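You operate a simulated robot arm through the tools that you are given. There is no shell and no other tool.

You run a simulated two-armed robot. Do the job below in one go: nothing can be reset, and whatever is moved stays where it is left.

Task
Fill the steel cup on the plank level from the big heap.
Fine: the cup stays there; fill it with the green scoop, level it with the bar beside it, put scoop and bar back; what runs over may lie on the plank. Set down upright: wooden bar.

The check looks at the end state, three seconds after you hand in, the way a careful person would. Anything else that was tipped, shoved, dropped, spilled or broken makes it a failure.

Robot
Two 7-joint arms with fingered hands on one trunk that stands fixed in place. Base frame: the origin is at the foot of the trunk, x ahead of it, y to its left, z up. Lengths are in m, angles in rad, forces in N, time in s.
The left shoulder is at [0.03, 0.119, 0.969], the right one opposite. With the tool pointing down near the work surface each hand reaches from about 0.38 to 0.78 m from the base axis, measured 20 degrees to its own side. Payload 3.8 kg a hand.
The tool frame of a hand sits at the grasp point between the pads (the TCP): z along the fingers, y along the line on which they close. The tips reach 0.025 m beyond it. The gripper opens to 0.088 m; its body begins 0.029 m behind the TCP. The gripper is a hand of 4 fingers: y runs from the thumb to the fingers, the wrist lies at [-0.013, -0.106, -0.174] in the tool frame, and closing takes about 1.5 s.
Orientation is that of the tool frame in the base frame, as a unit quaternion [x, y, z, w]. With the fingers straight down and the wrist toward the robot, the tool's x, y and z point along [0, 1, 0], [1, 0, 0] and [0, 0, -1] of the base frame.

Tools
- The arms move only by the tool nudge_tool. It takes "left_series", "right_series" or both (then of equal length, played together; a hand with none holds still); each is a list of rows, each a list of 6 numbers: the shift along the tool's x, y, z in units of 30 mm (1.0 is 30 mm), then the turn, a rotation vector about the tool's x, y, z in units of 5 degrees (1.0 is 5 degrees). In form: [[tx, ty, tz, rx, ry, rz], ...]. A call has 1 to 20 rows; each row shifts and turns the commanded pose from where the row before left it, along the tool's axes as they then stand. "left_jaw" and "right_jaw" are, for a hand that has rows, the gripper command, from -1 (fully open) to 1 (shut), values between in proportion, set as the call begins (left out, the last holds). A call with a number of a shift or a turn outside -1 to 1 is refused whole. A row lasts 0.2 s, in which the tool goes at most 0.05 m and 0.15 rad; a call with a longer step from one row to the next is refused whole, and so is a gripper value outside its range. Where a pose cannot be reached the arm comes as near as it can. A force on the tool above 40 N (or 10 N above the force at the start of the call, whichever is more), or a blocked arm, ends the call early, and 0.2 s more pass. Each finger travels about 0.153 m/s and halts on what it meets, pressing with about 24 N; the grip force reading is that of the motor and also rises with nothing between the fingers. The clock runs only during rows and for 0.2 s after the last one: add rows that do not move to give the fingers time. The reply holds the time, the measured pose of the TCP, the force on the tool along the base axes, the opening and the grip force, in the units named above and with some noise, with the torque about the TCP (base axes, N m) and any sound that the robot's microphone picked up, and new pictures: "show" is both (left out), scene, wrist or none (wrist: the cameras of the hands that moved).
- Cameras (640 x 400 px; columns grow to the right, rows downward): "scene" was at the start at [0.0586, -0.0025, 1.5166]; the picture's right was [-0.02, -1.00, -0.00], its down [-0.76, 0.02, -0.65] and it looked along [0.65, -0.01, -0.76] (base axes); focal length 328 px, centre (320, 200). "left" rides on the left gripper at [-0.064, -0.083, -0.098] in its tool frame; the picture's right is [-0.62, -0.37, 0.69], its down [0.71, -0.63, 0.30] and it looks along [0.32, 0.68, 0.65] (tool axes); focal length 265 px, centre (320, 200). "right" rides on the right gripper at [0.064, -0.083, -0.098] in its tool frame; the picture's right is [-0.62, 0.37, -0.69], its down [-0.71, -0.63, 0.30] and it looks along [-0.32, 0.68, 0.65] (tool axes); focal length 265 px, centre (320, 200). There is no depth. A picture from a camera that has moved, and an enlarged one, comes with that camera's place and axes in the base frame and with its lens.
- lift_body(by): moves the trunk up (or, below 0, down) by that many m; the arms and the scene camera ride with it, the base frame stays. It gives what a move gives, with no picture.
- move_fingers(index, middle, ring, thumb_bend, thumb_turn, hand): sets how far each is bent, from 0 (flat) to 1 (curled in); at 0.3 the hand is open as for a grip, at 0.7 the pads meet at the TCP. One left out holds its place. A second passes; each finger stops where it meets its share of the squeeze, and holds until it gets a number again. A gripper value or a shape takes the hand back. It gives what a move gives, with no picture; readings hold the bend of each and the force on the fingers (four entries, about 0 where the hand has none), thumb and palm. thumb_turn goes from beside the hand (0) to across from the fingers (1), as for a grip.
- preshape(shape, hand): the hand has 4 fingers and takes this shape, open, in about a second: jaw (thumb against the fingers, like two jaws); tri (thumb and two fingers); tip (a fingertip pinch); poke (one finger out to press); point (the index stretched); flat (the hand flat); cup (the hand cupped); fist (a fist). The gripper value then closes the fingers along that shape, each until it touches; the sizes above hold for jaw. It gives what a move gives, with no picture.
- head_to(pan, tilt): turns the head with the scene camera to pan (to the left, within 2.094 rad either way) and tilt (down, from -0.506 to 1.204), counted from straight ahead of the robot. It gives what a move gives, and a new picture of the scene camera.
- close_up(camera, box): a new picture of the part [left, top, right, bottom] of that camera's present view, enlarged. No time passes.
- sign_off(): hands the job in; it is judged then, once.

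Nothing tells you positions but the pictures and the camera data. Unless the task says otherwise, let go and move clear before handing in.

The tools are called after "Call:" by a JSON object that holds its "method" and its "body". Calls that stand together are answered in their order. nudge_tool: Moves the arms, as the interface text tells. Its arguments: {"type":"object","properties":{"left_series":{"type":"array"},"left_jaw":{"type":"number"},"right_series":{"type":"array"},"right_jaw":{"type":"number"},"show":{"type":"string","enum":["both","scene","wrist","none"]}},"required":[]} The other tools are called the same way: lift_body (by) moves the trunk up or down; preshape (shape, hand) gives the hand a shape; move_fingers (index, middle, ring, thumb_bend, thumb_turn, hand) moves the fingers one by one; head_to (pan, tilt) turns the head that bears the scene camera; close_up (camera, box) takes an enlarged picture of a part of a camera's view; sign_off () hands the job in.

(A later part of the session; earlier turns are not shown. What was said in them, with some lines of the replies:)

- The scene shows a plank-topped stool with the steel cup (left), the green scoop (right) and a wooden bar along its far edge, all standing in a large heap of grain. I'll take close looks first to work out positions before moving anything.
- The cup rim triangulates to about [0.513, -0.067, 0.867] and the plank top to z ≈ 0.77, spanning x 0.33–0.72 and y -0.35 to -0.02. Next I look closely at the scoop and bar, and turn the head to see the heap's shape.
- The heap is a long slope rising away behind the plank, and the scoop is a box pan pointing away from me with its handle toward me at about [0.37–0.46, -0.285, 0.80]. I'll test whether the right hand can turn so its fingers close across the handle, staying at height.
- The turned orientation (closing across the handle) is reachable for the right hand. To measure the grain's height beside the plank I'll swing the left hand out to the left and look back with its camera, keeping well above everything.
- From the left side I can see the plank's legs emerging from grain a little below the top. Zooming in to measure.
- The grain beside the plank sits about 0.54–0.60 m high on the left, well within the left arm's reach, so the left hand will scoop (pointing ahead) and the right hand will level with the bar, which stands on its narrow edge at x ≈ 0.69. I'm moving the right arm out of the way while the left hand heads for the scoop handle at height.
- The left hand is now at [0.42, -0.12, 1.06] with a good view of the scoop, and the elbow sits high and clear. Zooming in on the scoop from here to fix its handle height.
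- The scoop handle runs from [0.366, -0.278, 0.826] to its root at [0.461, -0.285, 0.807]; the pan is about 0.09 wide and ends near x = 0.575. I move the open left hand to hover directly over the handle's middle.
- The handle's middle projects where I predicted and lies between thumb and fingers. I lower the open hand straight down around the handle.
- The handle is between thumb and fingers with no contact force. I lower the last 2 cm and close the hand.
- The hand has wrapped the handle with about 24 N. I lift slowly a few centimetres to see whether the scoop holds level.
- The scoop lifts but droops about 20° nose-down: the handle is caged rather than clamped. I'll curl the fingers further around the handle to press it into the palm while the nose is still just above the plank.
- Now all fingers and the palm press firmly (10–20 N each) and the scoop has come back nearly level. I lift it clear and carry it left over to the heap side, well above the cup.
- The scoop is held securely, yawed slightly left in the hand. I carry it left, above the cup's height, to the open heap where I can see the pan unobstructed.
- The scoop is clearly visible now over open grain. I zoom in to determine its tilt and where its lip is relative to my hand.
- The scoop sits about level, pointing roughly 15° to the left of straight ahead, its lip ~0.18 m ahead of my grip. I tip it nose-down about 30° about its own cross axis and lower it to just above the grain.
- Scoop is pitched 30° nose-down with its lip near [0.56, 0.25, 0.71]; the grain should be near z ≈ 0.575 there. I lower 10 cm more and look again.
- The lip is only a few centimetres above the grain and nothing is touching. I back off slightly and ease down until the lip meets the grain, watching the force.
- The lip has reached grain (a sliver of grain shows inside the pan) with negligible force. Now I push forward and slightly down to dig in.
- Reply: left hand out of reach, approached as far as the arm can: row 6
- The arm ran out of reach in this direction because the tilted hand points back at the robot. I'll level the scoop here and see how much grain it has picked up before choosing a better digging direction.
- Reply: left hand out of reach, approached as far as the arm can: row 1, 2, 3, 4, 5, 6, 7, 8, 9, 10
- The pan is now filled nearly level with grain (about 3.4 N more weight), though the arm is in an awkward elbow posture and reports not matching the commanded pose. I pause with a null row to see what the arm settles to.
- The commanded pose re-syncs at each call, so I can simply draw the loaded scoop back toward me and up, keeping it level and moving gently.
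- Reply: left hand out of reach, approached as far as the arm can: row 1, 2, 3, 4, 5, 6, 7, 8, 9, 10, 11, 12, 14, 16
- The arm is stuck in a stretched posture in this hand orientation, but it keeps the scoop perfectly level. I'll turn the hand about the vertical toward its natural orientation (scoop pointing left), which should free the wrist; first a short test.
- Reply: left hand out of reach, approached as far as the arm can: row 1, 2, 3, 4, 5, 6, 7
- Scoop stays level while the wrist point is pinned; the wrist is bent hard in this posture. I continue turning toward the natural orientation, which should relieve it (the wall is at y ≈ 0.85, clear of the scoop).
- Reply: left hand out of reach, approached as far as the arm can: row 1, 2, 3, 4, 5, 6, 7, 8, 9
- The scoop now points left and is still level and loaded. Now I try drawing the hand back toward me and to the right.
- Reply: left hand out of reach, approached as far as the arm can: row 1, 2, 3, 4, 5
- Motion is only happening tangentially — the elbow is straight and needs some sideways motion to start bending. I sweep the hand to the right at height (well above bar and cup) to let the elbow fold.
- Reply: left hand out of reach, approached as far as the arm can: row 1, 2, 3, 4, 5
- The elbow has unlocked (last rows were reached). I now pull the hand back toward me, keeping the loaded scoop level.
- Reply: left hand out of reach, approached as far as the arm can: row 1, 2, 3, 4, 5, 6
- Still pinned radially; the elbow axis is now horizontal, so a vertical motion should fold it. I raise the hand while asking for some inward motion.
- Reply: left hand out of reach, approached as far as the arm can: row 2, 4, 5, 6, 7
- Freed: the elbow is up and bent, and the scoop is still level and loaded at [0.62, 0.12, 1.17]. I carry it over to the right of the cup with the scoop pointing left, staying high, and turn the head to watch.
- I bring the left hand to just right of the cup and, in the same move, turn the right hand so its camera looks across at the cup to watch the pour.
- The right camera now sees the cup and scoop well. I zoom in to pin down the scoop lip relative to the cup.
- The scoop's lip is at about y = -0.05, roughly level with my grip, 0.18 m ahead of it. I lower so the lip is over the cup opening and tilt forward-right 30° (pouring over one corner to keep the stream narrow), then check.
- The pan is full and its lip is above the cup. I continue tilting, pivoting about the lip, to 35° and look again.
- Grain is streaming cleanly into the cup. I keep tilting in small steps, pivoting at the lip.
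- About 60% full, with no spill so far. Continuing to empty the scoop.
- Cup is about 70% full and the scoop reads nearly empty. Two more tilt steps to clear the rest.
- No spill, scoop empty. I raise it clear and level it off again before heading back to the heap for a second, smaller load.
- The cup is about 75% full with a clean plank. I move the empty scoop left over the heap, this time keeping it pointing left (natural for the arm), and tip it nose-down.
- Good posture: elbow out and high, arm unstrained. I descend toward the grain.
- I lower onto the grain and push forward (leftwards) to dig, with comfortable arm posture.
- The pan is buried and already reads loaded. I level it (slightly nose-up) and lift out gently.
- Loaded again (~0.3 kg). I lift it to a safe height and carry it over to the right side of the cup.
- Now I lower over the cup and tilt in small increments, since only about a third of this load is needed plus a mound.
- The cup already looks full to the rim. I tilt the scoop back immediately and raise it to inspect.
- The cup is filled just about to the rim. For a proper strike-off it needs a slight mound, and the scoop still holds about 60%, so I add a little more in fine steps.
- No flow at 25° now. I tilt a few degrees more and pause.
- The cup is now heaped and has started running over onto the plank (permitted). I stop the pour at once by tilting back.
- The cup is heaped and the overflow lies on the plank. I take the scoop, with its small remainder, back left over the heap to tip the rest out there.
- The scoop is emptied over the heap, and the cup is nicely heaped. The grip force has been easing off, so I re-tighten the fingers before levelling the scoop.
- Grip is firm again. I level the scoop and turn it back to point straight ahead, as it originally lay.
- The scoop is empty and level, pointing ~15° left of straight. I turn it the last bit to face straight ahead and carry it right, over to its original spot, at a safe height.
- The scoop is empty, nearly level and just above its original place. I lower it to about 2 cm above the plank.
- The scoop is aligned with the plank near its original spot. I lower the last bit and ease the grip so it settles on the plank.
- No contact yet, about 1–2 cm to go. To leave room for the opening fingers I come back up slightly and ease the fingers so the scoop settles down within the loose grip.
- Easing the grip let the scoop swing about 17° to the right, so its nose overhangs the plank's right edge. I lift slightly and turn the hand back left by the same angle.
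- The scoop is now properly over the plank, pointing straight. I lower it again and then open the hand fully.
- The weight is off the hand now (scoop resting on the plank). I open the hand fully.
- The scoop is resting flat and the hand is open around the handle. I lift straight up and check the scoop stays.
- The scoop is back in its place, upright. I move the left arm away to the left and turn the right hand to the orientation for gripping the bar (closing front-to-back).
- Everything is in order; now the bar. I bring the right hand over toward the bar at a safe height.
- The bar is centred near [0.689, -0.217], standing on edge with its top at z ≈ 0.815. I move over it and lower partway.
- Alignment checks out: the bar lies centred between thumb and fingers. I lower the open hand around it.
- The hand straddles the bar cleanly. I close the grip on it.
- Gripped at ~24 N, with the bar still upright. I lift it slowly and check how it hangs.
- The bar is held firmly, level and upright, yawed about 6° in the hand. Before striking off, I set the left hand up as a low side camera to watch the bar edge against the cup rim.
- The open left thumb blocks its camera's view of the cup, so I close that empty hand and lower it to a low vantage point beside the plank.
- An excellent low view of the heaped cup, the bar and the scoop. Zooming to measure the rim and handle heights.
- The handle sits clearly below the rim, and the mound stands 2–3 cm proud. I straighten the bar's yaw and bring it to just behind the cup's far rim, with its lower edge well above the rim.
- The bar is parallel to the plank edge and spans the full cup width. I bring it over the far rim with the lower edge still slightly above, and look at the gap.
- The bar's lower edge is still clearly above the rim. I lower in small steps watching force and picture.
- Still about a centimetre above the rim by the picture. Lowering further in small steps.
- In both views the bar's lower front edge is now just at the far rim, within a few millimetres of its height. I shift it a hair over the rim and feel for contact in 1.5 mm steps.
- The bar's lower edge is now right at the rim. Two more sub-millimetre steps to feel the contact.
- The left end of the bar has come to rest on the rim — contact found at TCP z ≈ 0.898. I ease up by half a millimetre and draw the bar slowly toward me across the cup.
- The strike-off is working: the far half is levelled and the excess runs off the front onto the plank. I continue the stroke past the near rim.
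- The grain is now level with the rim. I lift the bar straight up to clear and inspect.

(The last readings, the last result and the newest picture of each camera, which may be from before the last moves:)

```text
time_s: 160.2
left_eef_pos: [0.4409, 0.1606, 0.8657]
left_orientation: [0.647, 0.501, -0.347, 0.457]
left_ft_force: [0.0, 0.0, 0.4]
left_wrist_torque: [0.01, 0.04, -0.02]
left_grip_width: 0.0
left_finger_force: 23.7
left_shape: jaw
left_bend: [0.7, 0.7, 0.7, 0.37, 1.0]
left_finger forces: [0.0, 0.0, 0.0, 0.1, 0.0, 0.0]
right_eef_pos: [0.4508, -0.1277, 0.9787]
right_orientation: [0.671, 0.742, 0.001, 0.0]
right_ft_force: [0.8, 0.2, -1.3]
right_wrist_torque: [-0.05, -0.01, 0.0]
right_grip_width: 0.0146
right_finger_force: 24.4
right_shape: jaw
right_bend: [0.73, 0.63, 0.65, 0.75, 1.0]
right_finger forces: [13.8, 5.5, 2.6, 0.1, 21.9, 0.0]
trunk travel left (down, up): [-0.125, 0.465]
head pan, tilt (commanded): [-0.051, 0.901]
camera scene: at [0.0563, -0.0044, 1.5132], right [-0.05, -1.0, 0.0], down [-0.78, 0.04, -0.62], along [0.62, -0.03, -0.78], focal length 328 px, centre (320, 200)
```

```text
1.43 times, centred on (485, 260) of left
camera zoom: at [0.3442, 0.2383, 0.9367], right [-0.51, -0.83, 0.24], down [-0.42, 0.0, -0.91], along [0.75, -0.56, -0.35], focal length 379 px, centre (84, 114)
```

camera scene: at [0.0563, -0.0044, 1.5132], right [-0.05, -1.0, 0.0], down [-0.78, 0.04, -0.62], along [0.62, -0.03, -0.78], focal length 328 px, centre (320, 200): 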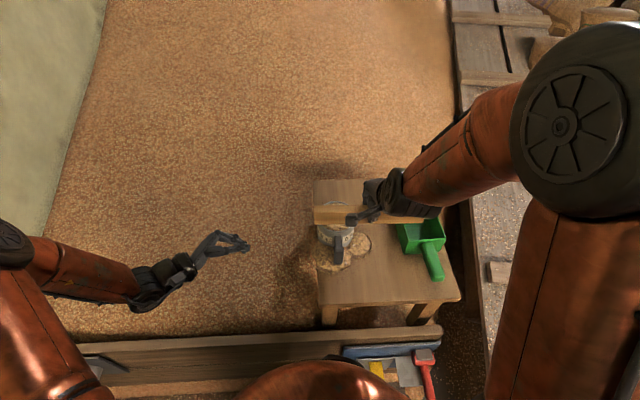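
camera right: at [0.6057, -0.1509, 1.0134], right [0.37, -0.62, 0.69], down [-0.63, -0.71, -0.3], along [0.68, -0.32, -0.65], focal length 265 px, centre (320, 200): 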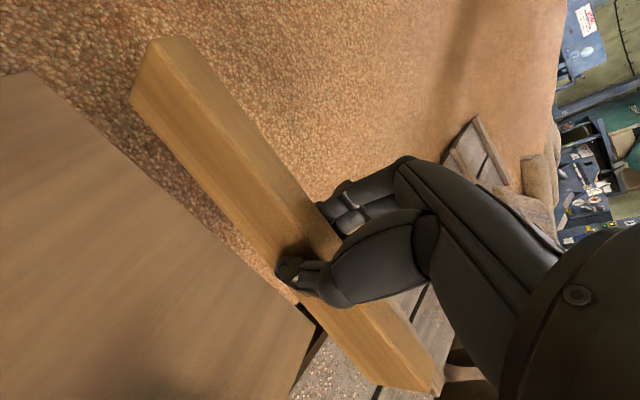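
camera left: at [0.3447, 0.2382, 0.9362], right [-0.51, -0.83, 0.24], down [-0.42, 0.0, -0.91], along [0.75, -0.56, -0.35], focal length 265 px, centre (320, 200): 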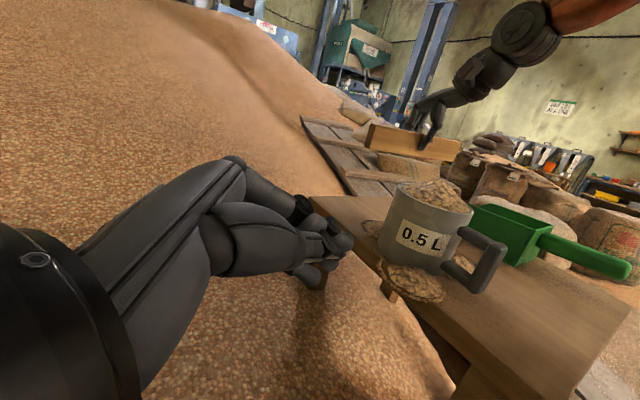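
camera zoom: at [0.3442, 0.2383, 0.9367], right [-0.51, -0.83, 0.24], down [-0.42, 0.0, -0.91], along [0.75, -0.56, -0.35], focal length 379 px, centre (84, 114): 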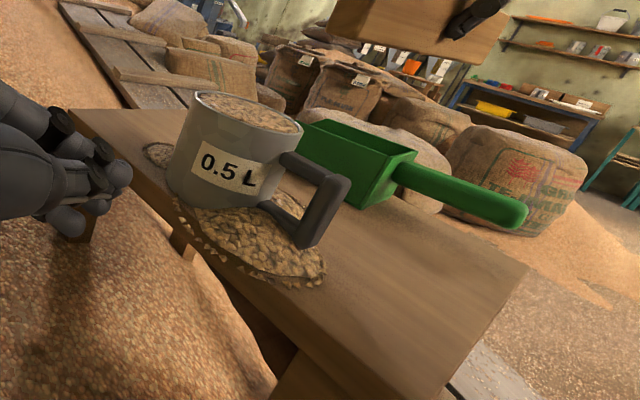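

The cup is struck off level with its rim and hasn't moved. Now I carry the bar back to its place at the far edge of the plank.

Call:
{"method": "nudge_tool", "body": {"right_series": [[-0.25, 0.5, 0, 0, 0, 0], [-0.417, 0.847, 0.1, 0, 0, 0], [-0.417, 0.847, 0.185, 0, 0, 0], [-0.417, 0.847, 0.185, 0, 0, 0], [-0.417, 0.847, 0.185, 0, 0, 0], [-0.417, 0.847, 0.185, 0, 0, 0], [-0.417, 0.847, 0.185, 0, 0, 0], [-0.417, 0.847, 0.185, 0, 0, 0], [-0.417, 0.847, 0.185, 0, 0, 0], [-0.16, 0.35, 0.185, 0, 0, 0]], "show": "scene"}}

Call:
{"method": "close_up", "body": {"camera": "scene", "box": [310, 130, 450, 250]}}

Call:
{"method": "close_up", "body": {"camera": "right", "box": [50, 50, 450, 400]}}

```text
time_s: 162.3
left_eef_pos: [0.4416, 0.1614, 0.8654]
left_orientation: [0.647, 0.501, -0.347, 0.458]
left_ft_force: [-0.2, 0.1, -0.1]
left_wrist_torque: [-0.01, 0.01, 0.01]
left_grip_width: 0.0
left_finger_force: 24.1
left_shape: jaw
left_bend: [0.7, 0.7, 0.7, 0.37, 1.0]
left_finger forces: [0.1, 0.1, 0.0, 0.0, 0.1, 0.0]
right_eef_pos: [0.689, -0.2184, 0.9281]
right_orientation: [0.671, 0.742, -0.001, -0.001]
right_ft_force: [0.6, -0.9, -1.6]
right_wrist_torque: [-0.02, -0.01, -0.04]
right_grip_width: 0.0146
right_finger_force: 23.9
right_shape: jaw
right_bend: [0.73, 0.63, 0.65, 0.75, 1.0]
right_finger forces: [14.0, 5.5, 2.5, 0.1, 22.1, 0.1]
trunk travel left (down, up): [-0.125, 0.465]
head pan, tilt (commanded): [-0.051, 0.901]
camera scene: at [0.0567, -0.0045, 1.5132], right [-0.05, -1.0, 0.0], down [-0.78, 0.04, -0.62], along [0.62, -0.03, -0.78], focal length 328 px, centre (320, 200)
```

scene: 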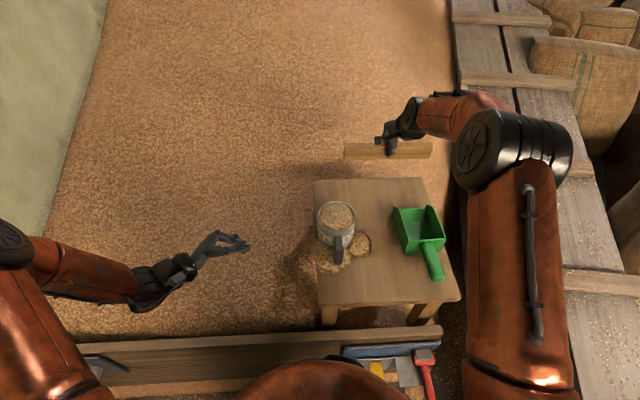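

```text
3.33 times, centred on (380, 190) of scene
camera zoom: at [0.0567, -0.0045, 1.5132], right [-0.05, -1.0, 0.0], down [-0.78, 0.04, -0.62], along [0.62, -0.03, -0.78], focal length 1094 px, centre (120, 233)
```

zoom: 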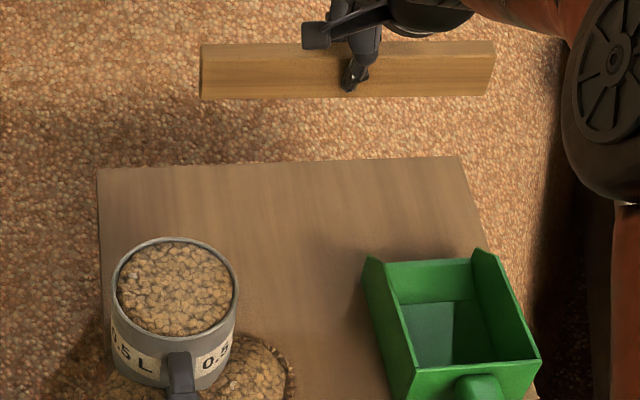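

```text
1.14 times, centred on (250, 225) of right
camera zoom: at [0.601, -0.161, 1.0272], right [0.43, -0.58, 0.69], down [-0.56, -0.77, -0.3], along [0.71, -0.26, -0.65], focal length 303 px, centre (400, 171)
```

zoom: 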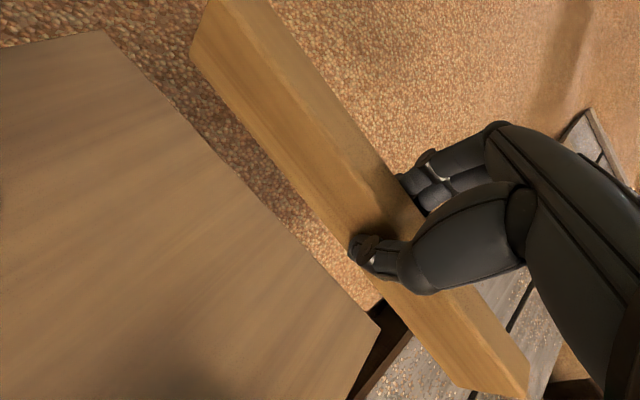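

The bar is directly above its original footprint, parallel to the edge. I lower it to just above the plank.

Call:
{"method": "nudge_tool", "body": {"right_series": [[0, 0.02, 0.6, 0, 0, 0], [0, 0, 0.9, 0, 0, 0], [0, 0, 0.9, 0, 0, 0], [0, 0, 0.7, 0, 0, 0], [0, 0, 0.4, 0, 0, 0], [0, 0, 0.2, 0, 0, 0]], "show": "none"}}

Call:
{"method": "close_up", "body": {"camera": "scene", "box": [310, 150, 450, 250]}}

Call:
{"method": "close_up", "body": {"camera": "left", "box": [300, 100, 540, 260]}}

```text
time_s: 163.8
left_eef_pos: [0.441, 0.1614, 0.8659]
left_orientation: [0.647, 0.501, -0.348, 0.457]
left_ft_force: [-0.5, -0.6, 0.1]
left_wrist_torque: [0.01, -0.01, -0.02]
left_grip_width: 0.0001
left_finger_force: 23.6
left_shape: jaw
left_bend: [0.7, 0.7, 0.7, 0.37, 1.0]
left_finger forces: [0.0, 0.1, 0.0, 0.0, 0.1, 0.1]
right_eef_pos: [0.6893, -0.2184, 0.8189]
right_orientation: [0.671, 0.741, 0.0, 0.0]
right_ft_force: [-0.9, 0.2, -0.9]
right_wrist_torque: [0.0, -0.02, 0.01]
right_grip_width: 0.0148
right_finger_force: 23.8
right_shape: jaw
right_bend: [0.73, 0.63, 0.65, 0.75, 1.0]
right_finger forces: [13.9, 5.6, 2.5, 0.1, 21.9, 0.0]
trunk travel left (down, up): [-0.125, 0.465]
head pan, tilt (commanded): [-0.051, 0.901]
```

```text
4.00 times, centred on (380, 200) of scene
camera zoom: at [0.0567, -0.0045, 1.5132], right [-0.05, -1.0, 0.0], down [-0.78, 0.04, -0.62], along [0.62, -0.03, -0.78], focal length 1312 px, centre (80, 200)
```

zoom: 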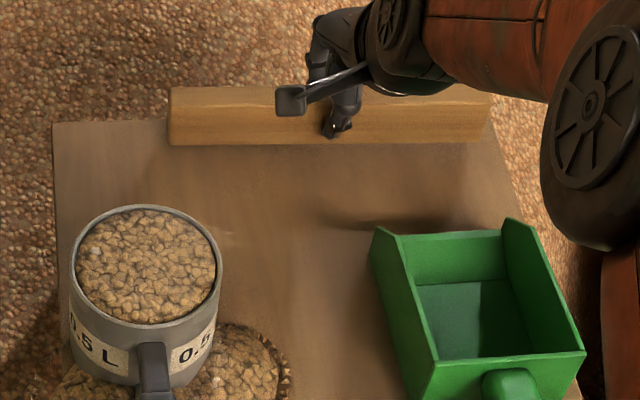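

```text
2.50 times, centred on (420, 180) of left
camera zoom: at [0.3444, 0.2382, 0.9366], right [-0.51, -0.83, 0.24], down [-0.42, 0.0, -0.91], along [0.75, -0.56, -0.35], focal length 664 px, centre (70, 250)
```

zoom: 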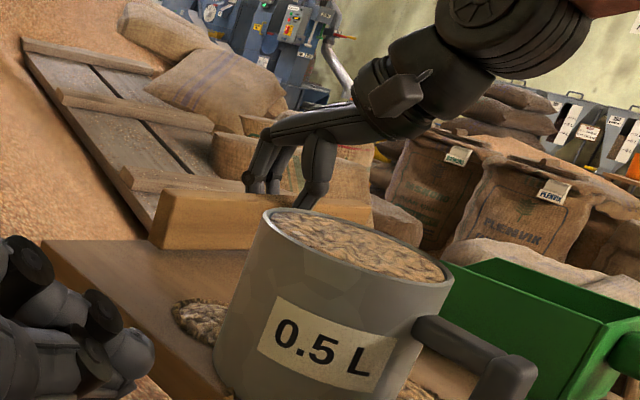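

About 9 mm to go. I lower in fine steps until the bar rests on the plank.

Call:
{"method": "nudge_tool", "body": {"right_series": [[0, 0, 0.1, 0, 0, 0], [0, 0, 0.1, 0, 0, 0], [0, 0, 0, 0, 0, 0]], "show": "none"}}

Call:
{"method": "nudge_tool", "body": {"right_series": [[0, 0, 0.05, 0, 0, 0], [0, 0, 0, 0, 0, 0]], "show": "none"}}

Call:
{"method": "nudge_tool", "body": {"right_series": [[0, 0, 0.05, 0, 0, 0], [0, 0, 0, 0, 0, 0]], "show": "none"}}

Call:
{"method": "close_up", "body": {"camera": "left", "box": [340, 140, 460, 220]}}

Call:
{"method": "close_up", "body": {"camera": "scene", "box": [330, 150, 440, 220]}}

```text
time_s: 164.6
left_eef_pos: [0.442, 0.1609, 0.8665]
left_orientation: [0.647, 0.502, -0.347, 0.457]
left_ft_force: [0.0, -0.3, -0.1]
left_wrist_torque: [-0.01, 0.04, 0.02]
left_grip_width: 0.0
left_finger_force: 24.6
left_shape: jaw
left_bend: [0.7, 0.7, 0.7, 0.37, 1.0]
left_finger forces: [0.1, 0.0, 0.0, 0.0, 0.0, 0.0]
right_eef_pos: [0.6904, -0.2182, 0.8125]
right_orientation: [0.671, 0.742, 0.001, 0.0]
right_ft_force: [-0.1, -0.2, -0.8]
right_wrist_torque: [0.01, 0.01, -0.04]
right_grip_width: 0.0147
right_finger_force: 24.3
right_shape: jaw
right_bend: [0.73, 0.63, 0.65, 0.75, 1.0]
right_finger forces: [13.9, 5.5, 2.6, 0.0, 21.9, 0.1]
trunk travel left (down, up): [-0.125, 0.465]
head pan, tilt (commanded): [-0.051, 0.901]
```

```text
time_s: 165.2
left_eef_pos: [0.4419, 0.16, 0.8649]
left_orientation: [0.647, 0.503, -0.347, 0.456]
left_ft_force: [0.5, -0.2, 0.0]
left_wrist_torque: [-0.02, 0.01, 0.0]
left_grip_width: 0.0
left_finger_force: 24.0
left_shape: jaw
left_bend: [0.7, 0.7, 0.7, 0.37, 1.0]
left_finger forces: [0.1, 0.1, 0.0, 0.0, 0.0, 0.0]
right_eef_pos: [0.6892, -0.2182, 0.8115]
right_orientation: [0.671, 0.741, 0.0, 0.0]
right_ft_force: [-0.5, 0.2, 0.2]
right_wrist_torque: [0.02, -0.04, -0.02]
right_grip_width: 0.0148
right_finger_force: 23.9
right_shape: jaw
right_bend: [0.73, 0.63, 0.65, 0.75, 1.0]
right_finger forces: [13.9, 5.5, 2.5, 0.1, 21.9, 0.1]
trunk travel left (down, up): [-0.125, 0.465]
head pan, tilt (commanded): [-0.051, 0.901]
```

```text
time_s: 165.8
left_eef_pos: [0.4413, 0.1608, 0.8644]
left_orientation: [0.647, 0.501, -0.347, 0.457]
left_ft_force: [-0.1, 0.4, -0.4]
left_wrist_torque: [-0.02, 0.03, 0.0]
left_grip_width: 0.0
left_finger_force: 23.8
left_shape: jaw
left_bend: [0.7, 0.7, 0.7, 0.37, 1.0]
left_finger forces: [0.0, 0.0, 0.0, 0.0, 0.0, 0.0]
right_eef_pos: [0.6904, -0.2174, 0.8104]
right_orientation: [0.671, 0.741, 0.0, 0.0]
right_ft_force: [-0.5, 0.4, -0.9]
right_wrist_torque: [0.04, -0.01, 0.01]
right_grip_width: 0.0147
right_finger_force: 24.0
right_shape: jaw
right_bend: [0.73, 0.63, 0.66, 0.75, 1.0]
right_finger forces: [13.9, 5.5, 2.6, 0.1, 21.9, 0.0]
trunk travel left (down, up): [-0.125, 0.465]
head pan, tilt (commanded): [-0.051, 0.901]
```

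```text
5.00 times, centred on (400, 180) of left
camera zoom: at [0.3444, 0.2382, 0.9366], right [-0.51, -0.83, 0.24], down [-0.42, 0.0, -0.91], along [0.75, -0.56, -0.35], focal length 1327 px, centre (-80, 300)
```

zoom: 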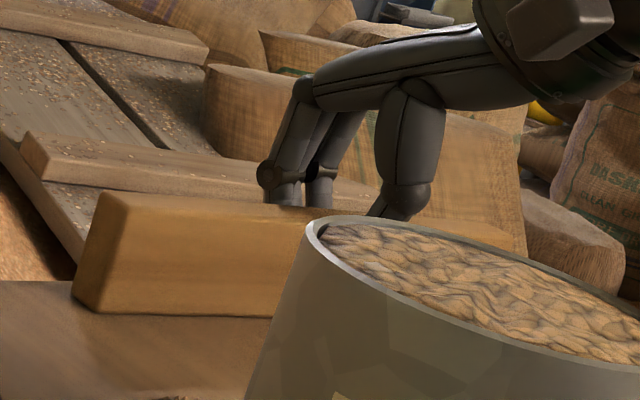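

```text
5.71 times, centred on (385, 185) of scene
camera zoom: at [0.0566, -0.0045, 1.5132], right [-0.05, -1.0, 0.0], down [-0.78, 0.04, -0.62], along [0.62, -0.03, -0.78], focal length 1874 px, centre (-51, 286)
```

zoom: 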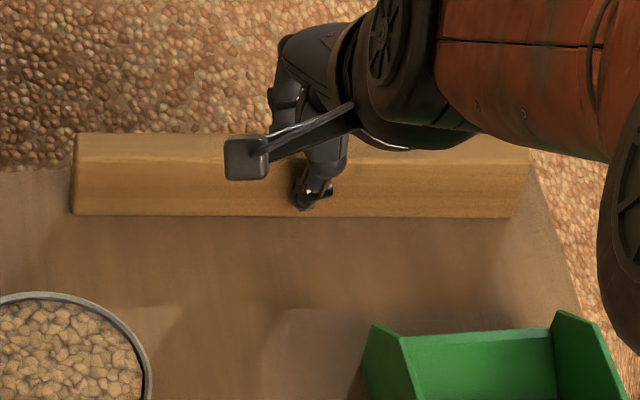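

Call:
{"method": "nudge_tool", "body": {"right_series": [[0, 0, 0.04, 0, 0, 0], [0, 0, 0, 0, 0, 0]], "show": "none"}}

Call:
{"method": "nudge_tool", "body": {"right_series": [[0, 0, 0.04, 0, 0, 0], [0, 0, 0, 0, 0, 0]], "show": "none"}}

Call:
{"method": "close_up", "body": {"camera": "left", "box": [340, 140, 460, 220]}}

Call:
{"method": "close_up", "body": {"camera": "scene", "box": [330, 150, 440, 220]}}

```text
time_s: 166.3
left_eef_pos: [0.4412, 0.1615, 0.8657]
left_orientation: [0.647, 0.501, -0.347, 0.457]
left_ft_force: [-0.4, -0.5, 0.7]
left_wrist_torque: [0.04, 0.01, -0.03]
left_grip_width: 0.0001
left_finger_force: 23.9
left_shape: jaw
left_bend: [0.7, 0.7, 0.7, 0.37, 1.0]
left_finger forces: [0.0, 0.0, 0.0, 0.1, 0.1, 0.0]
right_eef_pos: [0.6893, -0.2178, 0.809]
right_orientation: [0.671, 0.741, 0.001, 0.0]
right_ft_force: [0.0, 0.1, 3.2]
right_wrist_torque: [0.05, 0.0, 0.02]
right_grip_width: 0.015
right_finger_force: 24.2
right_shape: jaw
right_bend: [0.73, 0.63, 0.66, 0.75, 1.0]
right_finger forces: [14.0, 5.7, 2.8, 0.1, 23.0, 0.0]
trunk travel left (down, up): [-0.125, 0.465]
head pan, tilt (commanded): [-0.051, 0.901]
```

```text
time_s: 166.9
left_eef_pos: [0.4416, 0.1622, 0.8667]
left_orientation: [0.648, 0.501, -0.347, 0.457]
left_ft_force: [0.5, 0.7, -0.2]
left_wrist_torque: [0.02, 0.03, 0.03]
left_grip_width: 0.0
left_finger_force: 24.0
left_shape: jaw
left_bend: [0.7, 0.7, 0.7, 0.37, 1.0]
left_finger forces: [0.1, 0.0, 0.0, 0.1, 0.0, 0.0]
right_eef_pos: [0.6897, -0.218, 0.8093]
right_orientation: [0.671, 0.742, 0.001, 0.001]
right_ft_force: [-0.2, 0.1, 9.2]
right_wrist_torque: [0.0, 0.0, -0.02]
right_grip_width: 0.0148
right_finger_force: 24.0
right_shape: jaw
right_bend: [0.73, 0.63, 0.66, 0.75, 1.0]
right_finger forces: [14.2, 6.2, 3.0, 0.0, 23.9, 0.0]
trunk travel left (down, up): [-0.125, 0.465]
head pan, tilt (commanded): [-0.051, 0.901]
```

```text
5.00 times, centred on (400, 180) of left
camera zoom: at [0.3436, 0.2385, 0.937], right [-0.51, -0.83, 0.24], down [-0.42, 0.0, -0.91], along [0.75, -0.56, -0.35], focal length 1327 px, centre (-80, 300)
```

zoom: 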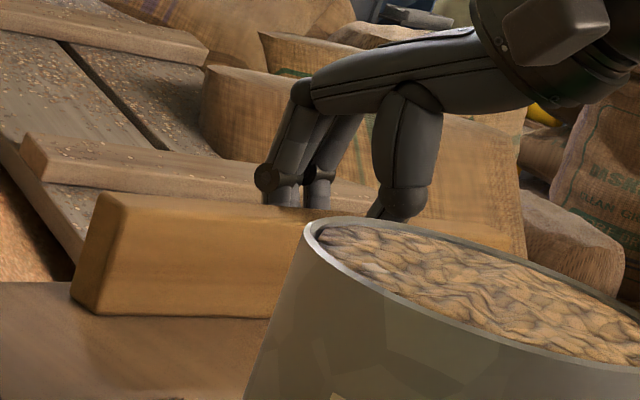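

```text
5.71 times, centred on (385, 185) of scene
camera zoom: at [0.0552, -0.0041, 1.5134], right [-0.05, -1.0, 0.0], down [-0.78, 0.04, -0.62], along [0.62, -0.03, -0.78], focal length 1874 px, centre (-51, 286)
```

zoom: 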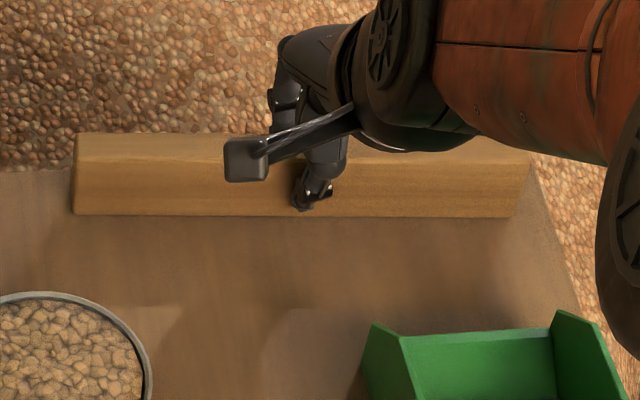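

The bar is firmly on the plank (9 N of contact). I relieve the pressure slightly and open the hand gradually.

Call:
{"method": "nudge_tool", "body": {"right_series": [[0, 0, -0.04, 0, 0, 0], [0, 0, 0, 0, 0, 0]], "show": "none"}}

Call:
{"method": "nudge_tool", "body": {"right_series": [[0, 0, 0, 0, 0, 0], [0, 0, 0, 0, 0, 0], [0, 0, 0, 0, 0, 0]], "right_jaw": 0.6, "show": "none"}}

Call:
{"method": "close_up", "body": {"camera": "left", "box": [340, 140, 460, 220]}}

Call:
{"method": "close_up", "body": {"camera": "scene", "box": [330, 150, 440, 220]}}

```text
time_s: 167.6
left_eef_pos: [0.4404, 0.1615, 0.866]
left_orientation: [0.647, 0.502, -0.347, 0.456]
left_ft_force: [0.0, 0.0, 0.4]
left_wrist_torque: [0.02, -0.03, -0.03]
left_grip_width: 0.0001
left_finger_force: 24.2
left_shape: jaw
left_bend: [0.7, 0.7, 0.7, 0.37, 1.0]
left_finger forces: [0.1, 0.0, 0.0, 0.1, 0.0, 0.1]
right_eef_pos: [0.6902, -0.2175, 0.8086]
right_orientation: [0.671, 0.742, -0.001, 0.001]
right_ft_force: [0.1, -1.1, 6.2]
right_wrist_torque: [0.02, 0.0, -0.01]
right_grip_width: 0.015
right_finger_force: 23.7
right_shape: jaw
right_bend: [0.73, 0.63, 0.66, 0.75, 1.0]
right_finger forces: [14.3, 6.2, 2.9, 0.1, 23.4, 0.1]
trunk travel left (down, up): [-0.125, 0.465]
head pan, tilt (commanded): [-0.051, 0.901]
```

```text
time_s: 168.3
left_eef_pos: [0.4416, 0.1608, 0.8641]
left_orientation: [0.647, 0.502, -0.347, 0.457]
left_ft_force: [-0.4, 0.2, 0.0]
left_wrist_torque: [-0.02, 0.02, 0.04]
left_grip_width: 0.0
left_finger_force: 24.1
left_shape: jaw
left_bend: [0.7, 0.7, 0.7, 0.37, 1.0]
left_finger forces: [0.0, 0.0, 0.0, 0.0, 0.0, 0.0]
right_eef_pos: [0.6897, -0.2183, 0.808]
right_orientation: [0.671, 0.741, -0.001, -0.001]
right_ft_force: [-0.5, 0.4, 0.3]
right_wrist_torque: [0.0, 0.0, -0.01]
right_grip_width: 0.0178
right_finger_force: 0.0
right_shape: jaw
right_bend: [0.73, 0.59, 0.57, 0.74, 1.0]
right_finger forces: [0.5, 0.0, 0.1, 0.0, 1.0, 0.0]
trunk travel left (down, up): [-0.125, 0.465]
head pan, tilt (commanded): [-0.051, 0.901]
```

```text
5.00 times, centred on (400, 180) of left
camera zoom: at [0.3442, 0.2383, 0.9366], right [-0.51, -0.83, 0.24], down [-0.42, 0.0, -0.91], along [0.75, -0.56, -0.35], focal length 1327 px, centre (-80, 300)
```

zoom: 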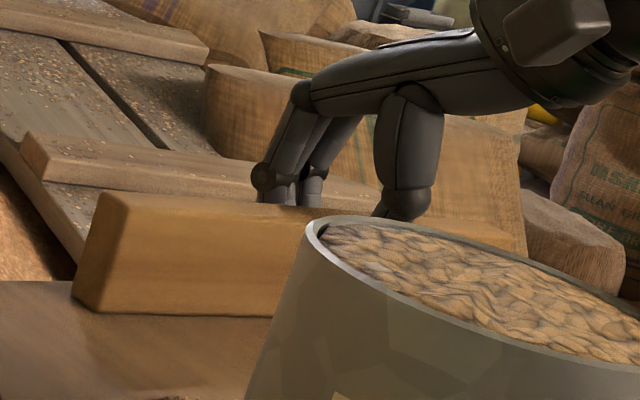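

```text
5.71 times, centred on (385, 185) of scene
camera zoom: at [0.0564, -0.0044, 1.5132], right [-0.05, -1.0, 0.0], down [-0.78, 0.04, -0.62], along [0.62, -0.03, -0.78], focal length 1874 px, centre (-51, 286)
```

zoom: 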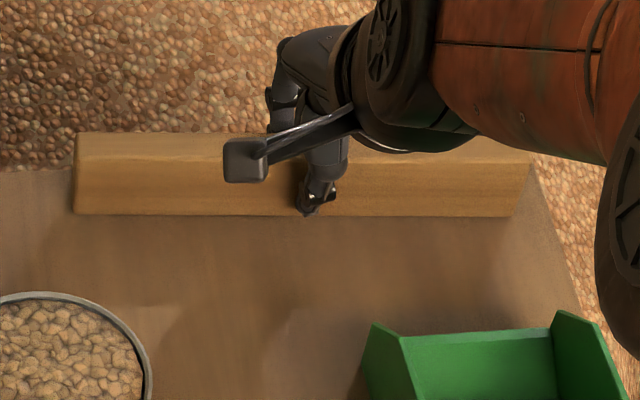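

The grip is released and the bar stands by itself, upright. I open the hand the rest of the way.

Call:
{"method": "nudge_tool", "body": {"right_series": [[0, 0, 0, 0, 0, 0], [0, 0, 0, 0, 0, 0], [0, 0, 0, 0, 0, 0]], "right_jaw": 0.3, "show": "none"}}

Call:
{"method": "nudge_tool", "body": {"right_series": [[0, 0, 0, 0, 0, 0], [0, 0, 0, 0, 0, 0], [0, 0, 0, 0, 0, 0], [0, 0, 0, 0, 0, 0]], "right_jaw": -1, "show": "none"}}

Call:
{"method": "close_up", "body": {"camera": "right", "box": [100, 100, 450, 380]}}

Call:
{"method": "close_up", "body": {"camera": "scene", "box": [330, 150, 440, 220]}}

```text
time_s: 169.2
left_eef_pos: [0.4414, 0.1608, 0.865]
left_orientation: [0.648, 0.502, -0.347, 0.457]
left_ft_force: [0.1, -0.1, -0.4]
left_wrist_torque: [0.01, 0.02, 0.01]
left_grip_width: 0.0002
left_finger_force: 23.9
left_shape: jaw
left_bend: [0.7, 0.7, 0.7, 0.37, 1.0]
left_finger forces: [0.0, 0.0, 0.0, 0.0, 0.0, 0.0]
right_eef_pos: [0.6897, -0.2184, 0.8088]
right_orientation: [0.671, 0.742, 0.001, -0.001]
right_ft_force: [-0.3, 0.4, 0.3]
right_wrist_torque: [-0.02, -0.04, 0.01]
right_grip_width: 0.0303
right_finger_force: 0.1
right_shape: jaw
right_bend: [0.74, 0.51, 0.48, 0.73, 1.0]
right_finger forces: [0.0, 0.1, 0.1, 0.0, 0.1, 0.0]
trunk travel left (down, up): [-0.125, 0.465]
head pan, tilt (commanded): [-0.051, 0.901]
```

```text
time_s: 170.2
left_eef_pos: [0.4422, 0.1606, 0.8658]
left_orientation: [0.647, 0.501, -0.347, 0.457]
left_ft_force: [-0.6, 1.2, 0.1]
left_wrist_torque: [0.01, -0.01, -0.03]
left_grip_width: 0.0
left_finger_force: 24.5
left_shape: jaw
left_bend: [0.7, 0.7, 0.7, 0.37, 1.0]
left_finger forces: [0.0, 0.0, 0.0, 0.1, 0.0, 0.1]
right_eef_pos: [0.6899, -0.2182, 0.8083]
right_orientation: [0.671, 0.741, 0.0, 0.001]
right_ft_force: [0.0, 0.1, -0.7]
right_wrist_torque: [-0.04, 0.0, 0.01]
right_grip_width: 0.0881
right_finger_force: 0.0
right_shape: jaw
right_bend: [0.3, 0.3, 0.3, 0.3, 0.98]
right_finger forces: [0.1, 0.0, 0.1, 0.1, 0.0, 0.1]
trunk travel left (down, up): [-0.125, 0.465]
head pan, tilt (commanded): [-0.051, 0.901]
```

```text
1.43 times, centred on (275, 240) of right
camera zoom: at [0.6015, -0.1613, 0.9077], right [0.43, -0.58, 0.69], down [-0.56, -0.77, -0.3], along [0.71, -0.25, -0.65], focal length 379 px, centre (384, 143)
```

zoom: 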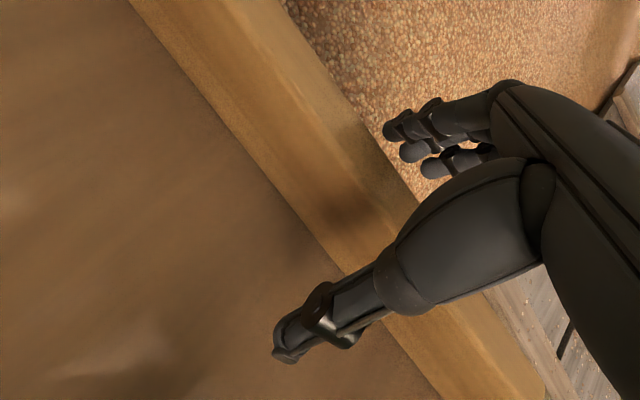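

```text
5.71 times, centred on (385, 185) of scene
camera zoom: at [0.0565, -0.0044, 1.5132], right [-0.05, -1.0, 0.0], down [-0.78, 0.04, -0.62], along [0.62, -0.03, -0.78], focal length 1874 px, centre (-51, 286)
```

zoom: 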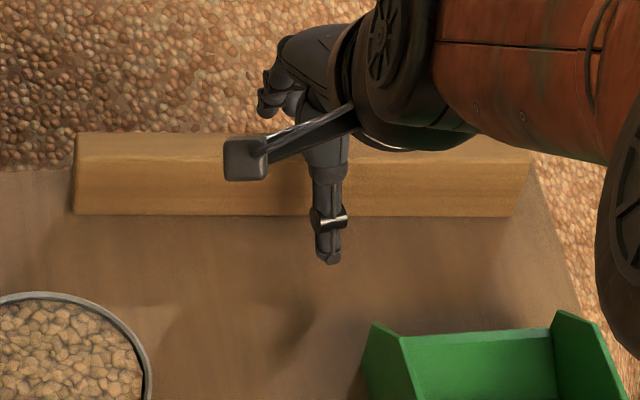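

The bar stands upright in place with the hand open. I lift the right hand straight up, then withdraw it.

Call:
{"method": "nudge_tool", "body": {"right_series": [[0, 0, -0.3, 0, 0, 0], [0, 0, -0.6, 0, 0, 0], [0, 0, -0.8, 0, 0, 0], [0, 0, -0.9, 0, 0, 0], [0, 0, -0.8, 0, 0, 0], [-0.4, -0.5, -0.5, 0, 0, 0], [-0.707, -0.866, -0.694, 0, 0, 0], [-0.707, -0.866, -0.694, 0, 0, 0], [-0.707, -0.866, -0.694, 0, 0, 0], [-0.707, -0.866, -0.694, 0, 0, 0], [-0.707, -0.866, -0.694, 0, 0, 0], [-0.707, -0.866, -0.694, 0, 0, 0], [-0.707, -0.866, -0.6, 0, 0, 0], [-0.707, -0.866, -0.5, 0, 0, 0], [-0.707, -0.866, -0.4, 0, 0, 0], [-0.707, -0.866, -0.3, 0, 0, 0], [-0.707, -0.866, 0, 0, 0, 0]], "show": "scene"}}

Call:
{"method": "close_up", "body": {"camera": "scene", "box": [300, 160, 480, 310]}}

Call:
{"method": "close_up", "body": {"camera": "left", "box": [300, 80, 640, 380]}}

```text
time_s: 173.8
left_eef_pos: [0.4417, 0.1601, 0.8654]
left_orientation: [0.647, 0.502, -0.347, 0.457]
left_ft_force: [0.3, -0.6, -0.1]
left_wrist_torque: [0.0, -0.01, 0.0]
left_grip_width: 0.0
left_finger_force: 24.0
left_shape: jaw
left_bend: [0.7, 0.7, 0.7, 0.37, 1.0]
left_finger forces: [0.1, 0.0, 0.1, 0.0, 0.0, 0.0]
right_eef_pos: [0.4146, -0.4931, 1.1055]
right_orientation: [0.671, 0.741, 0.0, 0.0]
right_ft_force: [-0.6, 0.3, 0.3]
right_wrist_torque: [0.0, 0.0, 0.03]
right_grip_width: 0.0881
right_finger_force: 0.1
right_shape: jaw
right_bend: [0.3, 0.3, 0.3, 0.3, 0.98]
right_finger forces: [0.1, 0.0, 0.1, 0.1, 0.0, 0.0]
trunk travel left (down, up): [-0.125, 0.465]
head pan, tilt (commanded): [-0.051, 0.901]
camera scene: at [0.0558, -0.0049, 1.5133], right [-0.05, -1.0, 0.0], down [-0.78, 0.04, -0.62], along [0.62, -0.03, -0.78], focal length 328 px, centre (320, 200)
```

scene: 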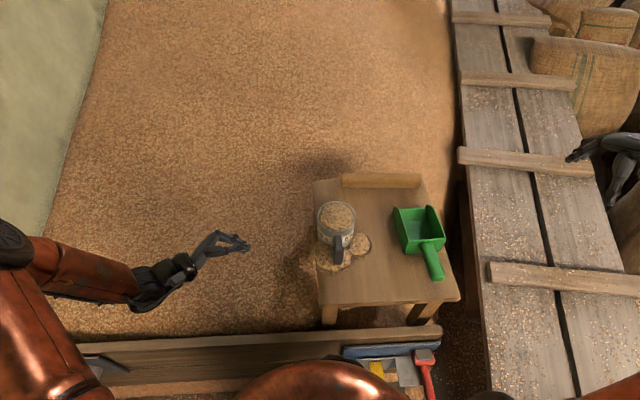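

```text
2.67 times, centred on (390, 235) of scene
camera zoom: at [0.0558, -0.0049, 1.5133], right [-0.05, -1.0, 0.0], down [-0.78, 0.04, -0.62], along [0.62, -0.03, -0.78], focal length 875 px, centre (133, 107)
```

zoom: 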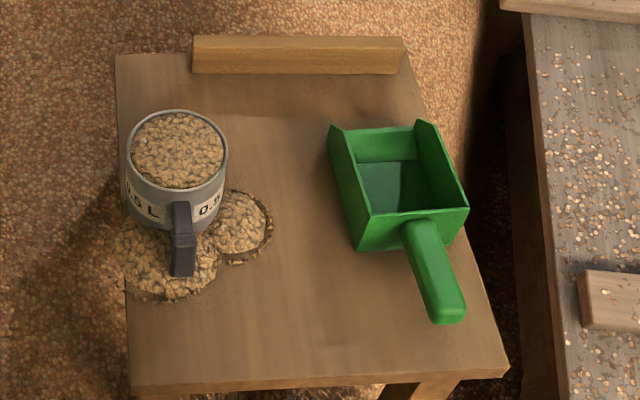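

```text
1.33 times, centred on (470, 230) of left
camera zoom: at [0.3439, 0.238, 0.9369], right [-0.51, -0.83, 0.24], down [-0.42, 0.0, -0.91], along [0.75, -0.56, -0.35], focal length 354 px, centre (120, 160)
```

zoom: 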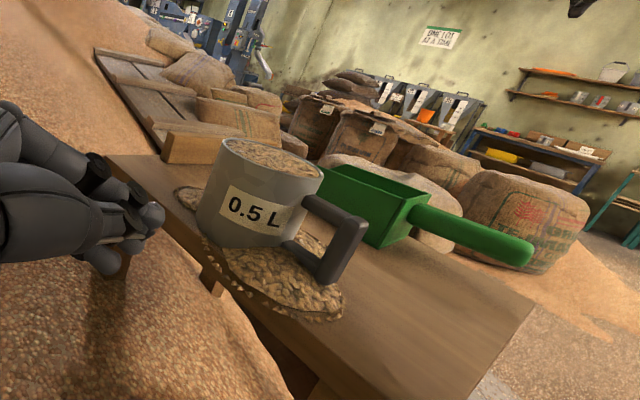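

Bar, scoop and cup are all exactly where they started. A last close look at the levelled surface before parking the left arm.

Call:
{"method": "close_up", "body": {"camera": "left", "box": [390, 160, 490, 240]}}

Call:
{"method": "close_up", "body": {"camera": "scene", "box": [310, 185, 370, 245]}}

```text
5.00 times, centred on (440, 200) of left
camera zoom: at [0.3439, 0.238, 0.9369], right [-0.51, -0.83, 0.24], down [-0.42, 0.0, -0.91], along [0.75, -0.56, -0.35], focal length 1327 px, centre (-280, 200)
```

zoom: 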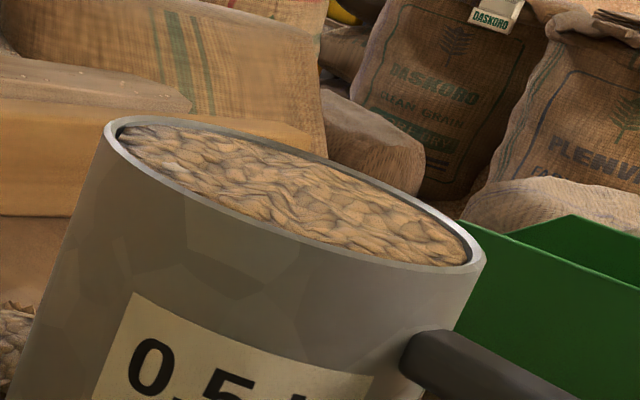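

```text
6.67 times, centred on (340, 215) of scene
camera zoom: at [0.0558, -0.0049, 1.5133], right [-0.05, -1.0, 0.0], down [-0.78, 0.04, -0.62], along [0.62, -0.03, -0.78], focal length 2187 px, centre (187, 100)
```

zoom: 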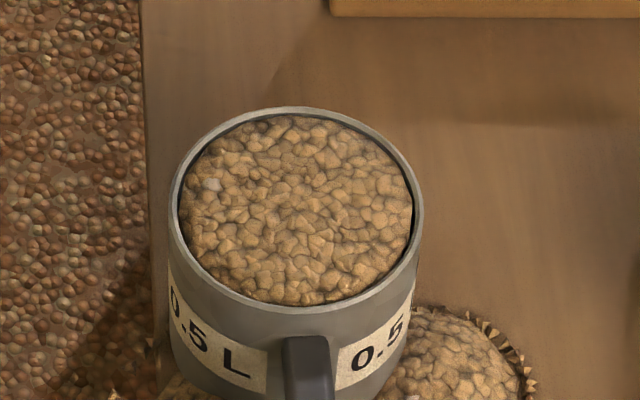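

The grain is flush with the rim all round. I raise the left arm clear and return it to a neutral pose.

Call:
{"method": "nudge_tool", "body": {"left_series": [[-0.757, 0.203, -0.285, 0, 0, 0], [-0.757, 0.203, -0.285, 0, 0, 0], [-0.757, 0.203, -0.285, 0, 0, 0], [-0.757, 0.203, -0.285, 0, 0, 0], [-0.757, 0.203, -0.285, 0, 0, 0], [-0.757, 0.203, -0.285, 0, 0, 0], [-0.757, 0.203, -0.285, 0, 0, 0], [-0.757, 0.203, -0.285, 0, 0, 0], [0, 0, 0, 0.26, 0.966, 0], [0, 0, 0, 0.26, 0.966, 0], [0, 0, 0, 0.26, 0.966, 0], [0, 0, 0, 0.26, 0.966, 0], [0, 0, 0, 0.26, 0.966, 0], [0, 0, 0, 0.26, 0.966, 0], [0, 0, 0, 0.26, 0.966, 0], [0, 0, 0, 0.26, 0.966, 0], [0, 0, 0, 0.26, 0.966, 0], [0, 0, 0, 0.26, 0.966, 0]], "show": "scene"}}

Call:
{"method": "close_up", "body": {"camera": "scene", "box": [290, 150, 490, 330]}}

```text
time_s: 177.6
left_eef_pos: [0.4416, 0.1597, 1.0649]
left_orientation: [0.779, 0.603, -0.104, 0.138]
left_ft_force: [-0.9, 0.6, -0.1]
left_wrist_torque: [0.02, -0.01, 0.01]
left_grip_width: 0.0
left_finger_force: 24.0
left_shape: jaw
left_bend: [0.7, 0.7, 0.7, 0.37, 1.0]
left_finger forces: [0.0, 0.0, 0.0, 0.0, 0.1, 0.0]
right_eef_pos: [0.415, -0.4914, 1.1057]
right_orientation: [0.671, 0.741, 0.0, 0.0]
right_ft_force: [0.4, -0.5, 0.2]
right_wrist_torque: [0.01, 0.0, 0.01]
right_grip_width: 0.088
right_finger_force: 0.1
right_shape: jaw
right_bend: [0.3, 0.3, 0.3, 0.3, 0.98]
right_finger forces: [0.0, 0.0, 0.0, 0.1, 0.0, 0.0]
trunk travel left (down, up): [-0.125, 0.465]
head pan, tilt (commanded): [-0.051, 0.901]
camera scene: at [0.0562, -0.0049, 1.5132], right [-0.05, -1.0, 0.0], down [-0.78, 0.04, -0.62], along [0.62, -0.03, -0.78], focal length 328 px, centre (320, 200)
```

scene: 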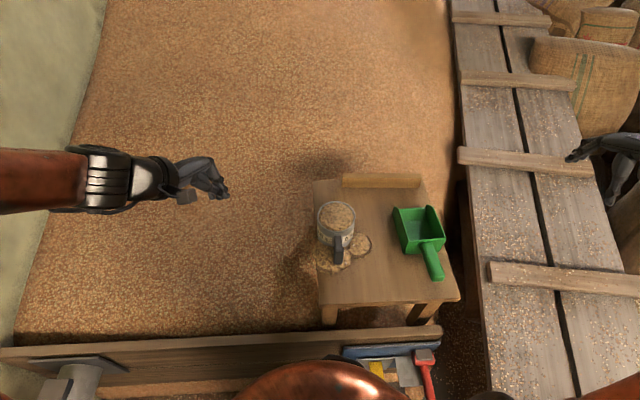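

```text
2.22 times, centred on (390, 240) of scene
camera zoom: at [0.0562, -0.0049, 1.5132], right [-0.05, -1.0, 0.0], down [-0.78, 0.04, -0.62], along [0.62, -0.03, -0.78], focal length 729 px, centre (164, 111)
```

zoom: 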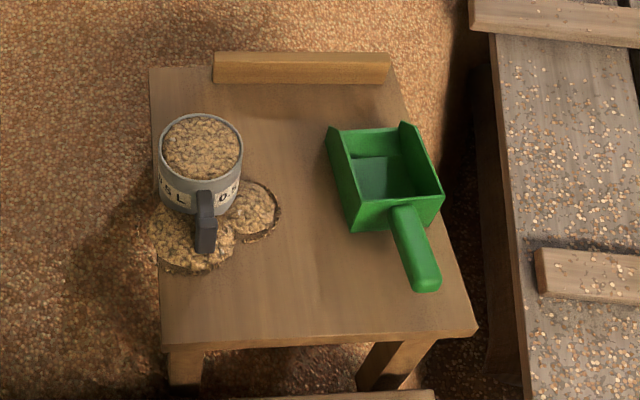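

The cup stands in its original place, filled level to the rim. The scoop is empty and back in its spot, the bar stands upright on its edge where it was, the overflow lies beside the cup, and both arms are clear. I hand the job in.

Call:
{"method": "sign_off", "body": {}}

```text
The job is handed in.
```

The steel cup is filled level to its rim, and it stayed in its place on the plank the whole time. I've handed the job in.

- **Filling:** it took two loads of the green scoop from the big heap. I tipped what was left in the scoop back onto the heap.
- **Levelling:** I drew the bar once across the rim. In the last pictures the grain is flush with the rim all round.
- **Scoop and bar:** the scoop is back empty in its spot. The bar stands upright on its edge at the far side of the plank, as it did at the start.
- **Overflow:** grain that ran over lies in small piles beside the cup. One pile, at the plank's left edge, may have let a little fall back onto the heap.

Both hands are open or empty and well clear of the plank.
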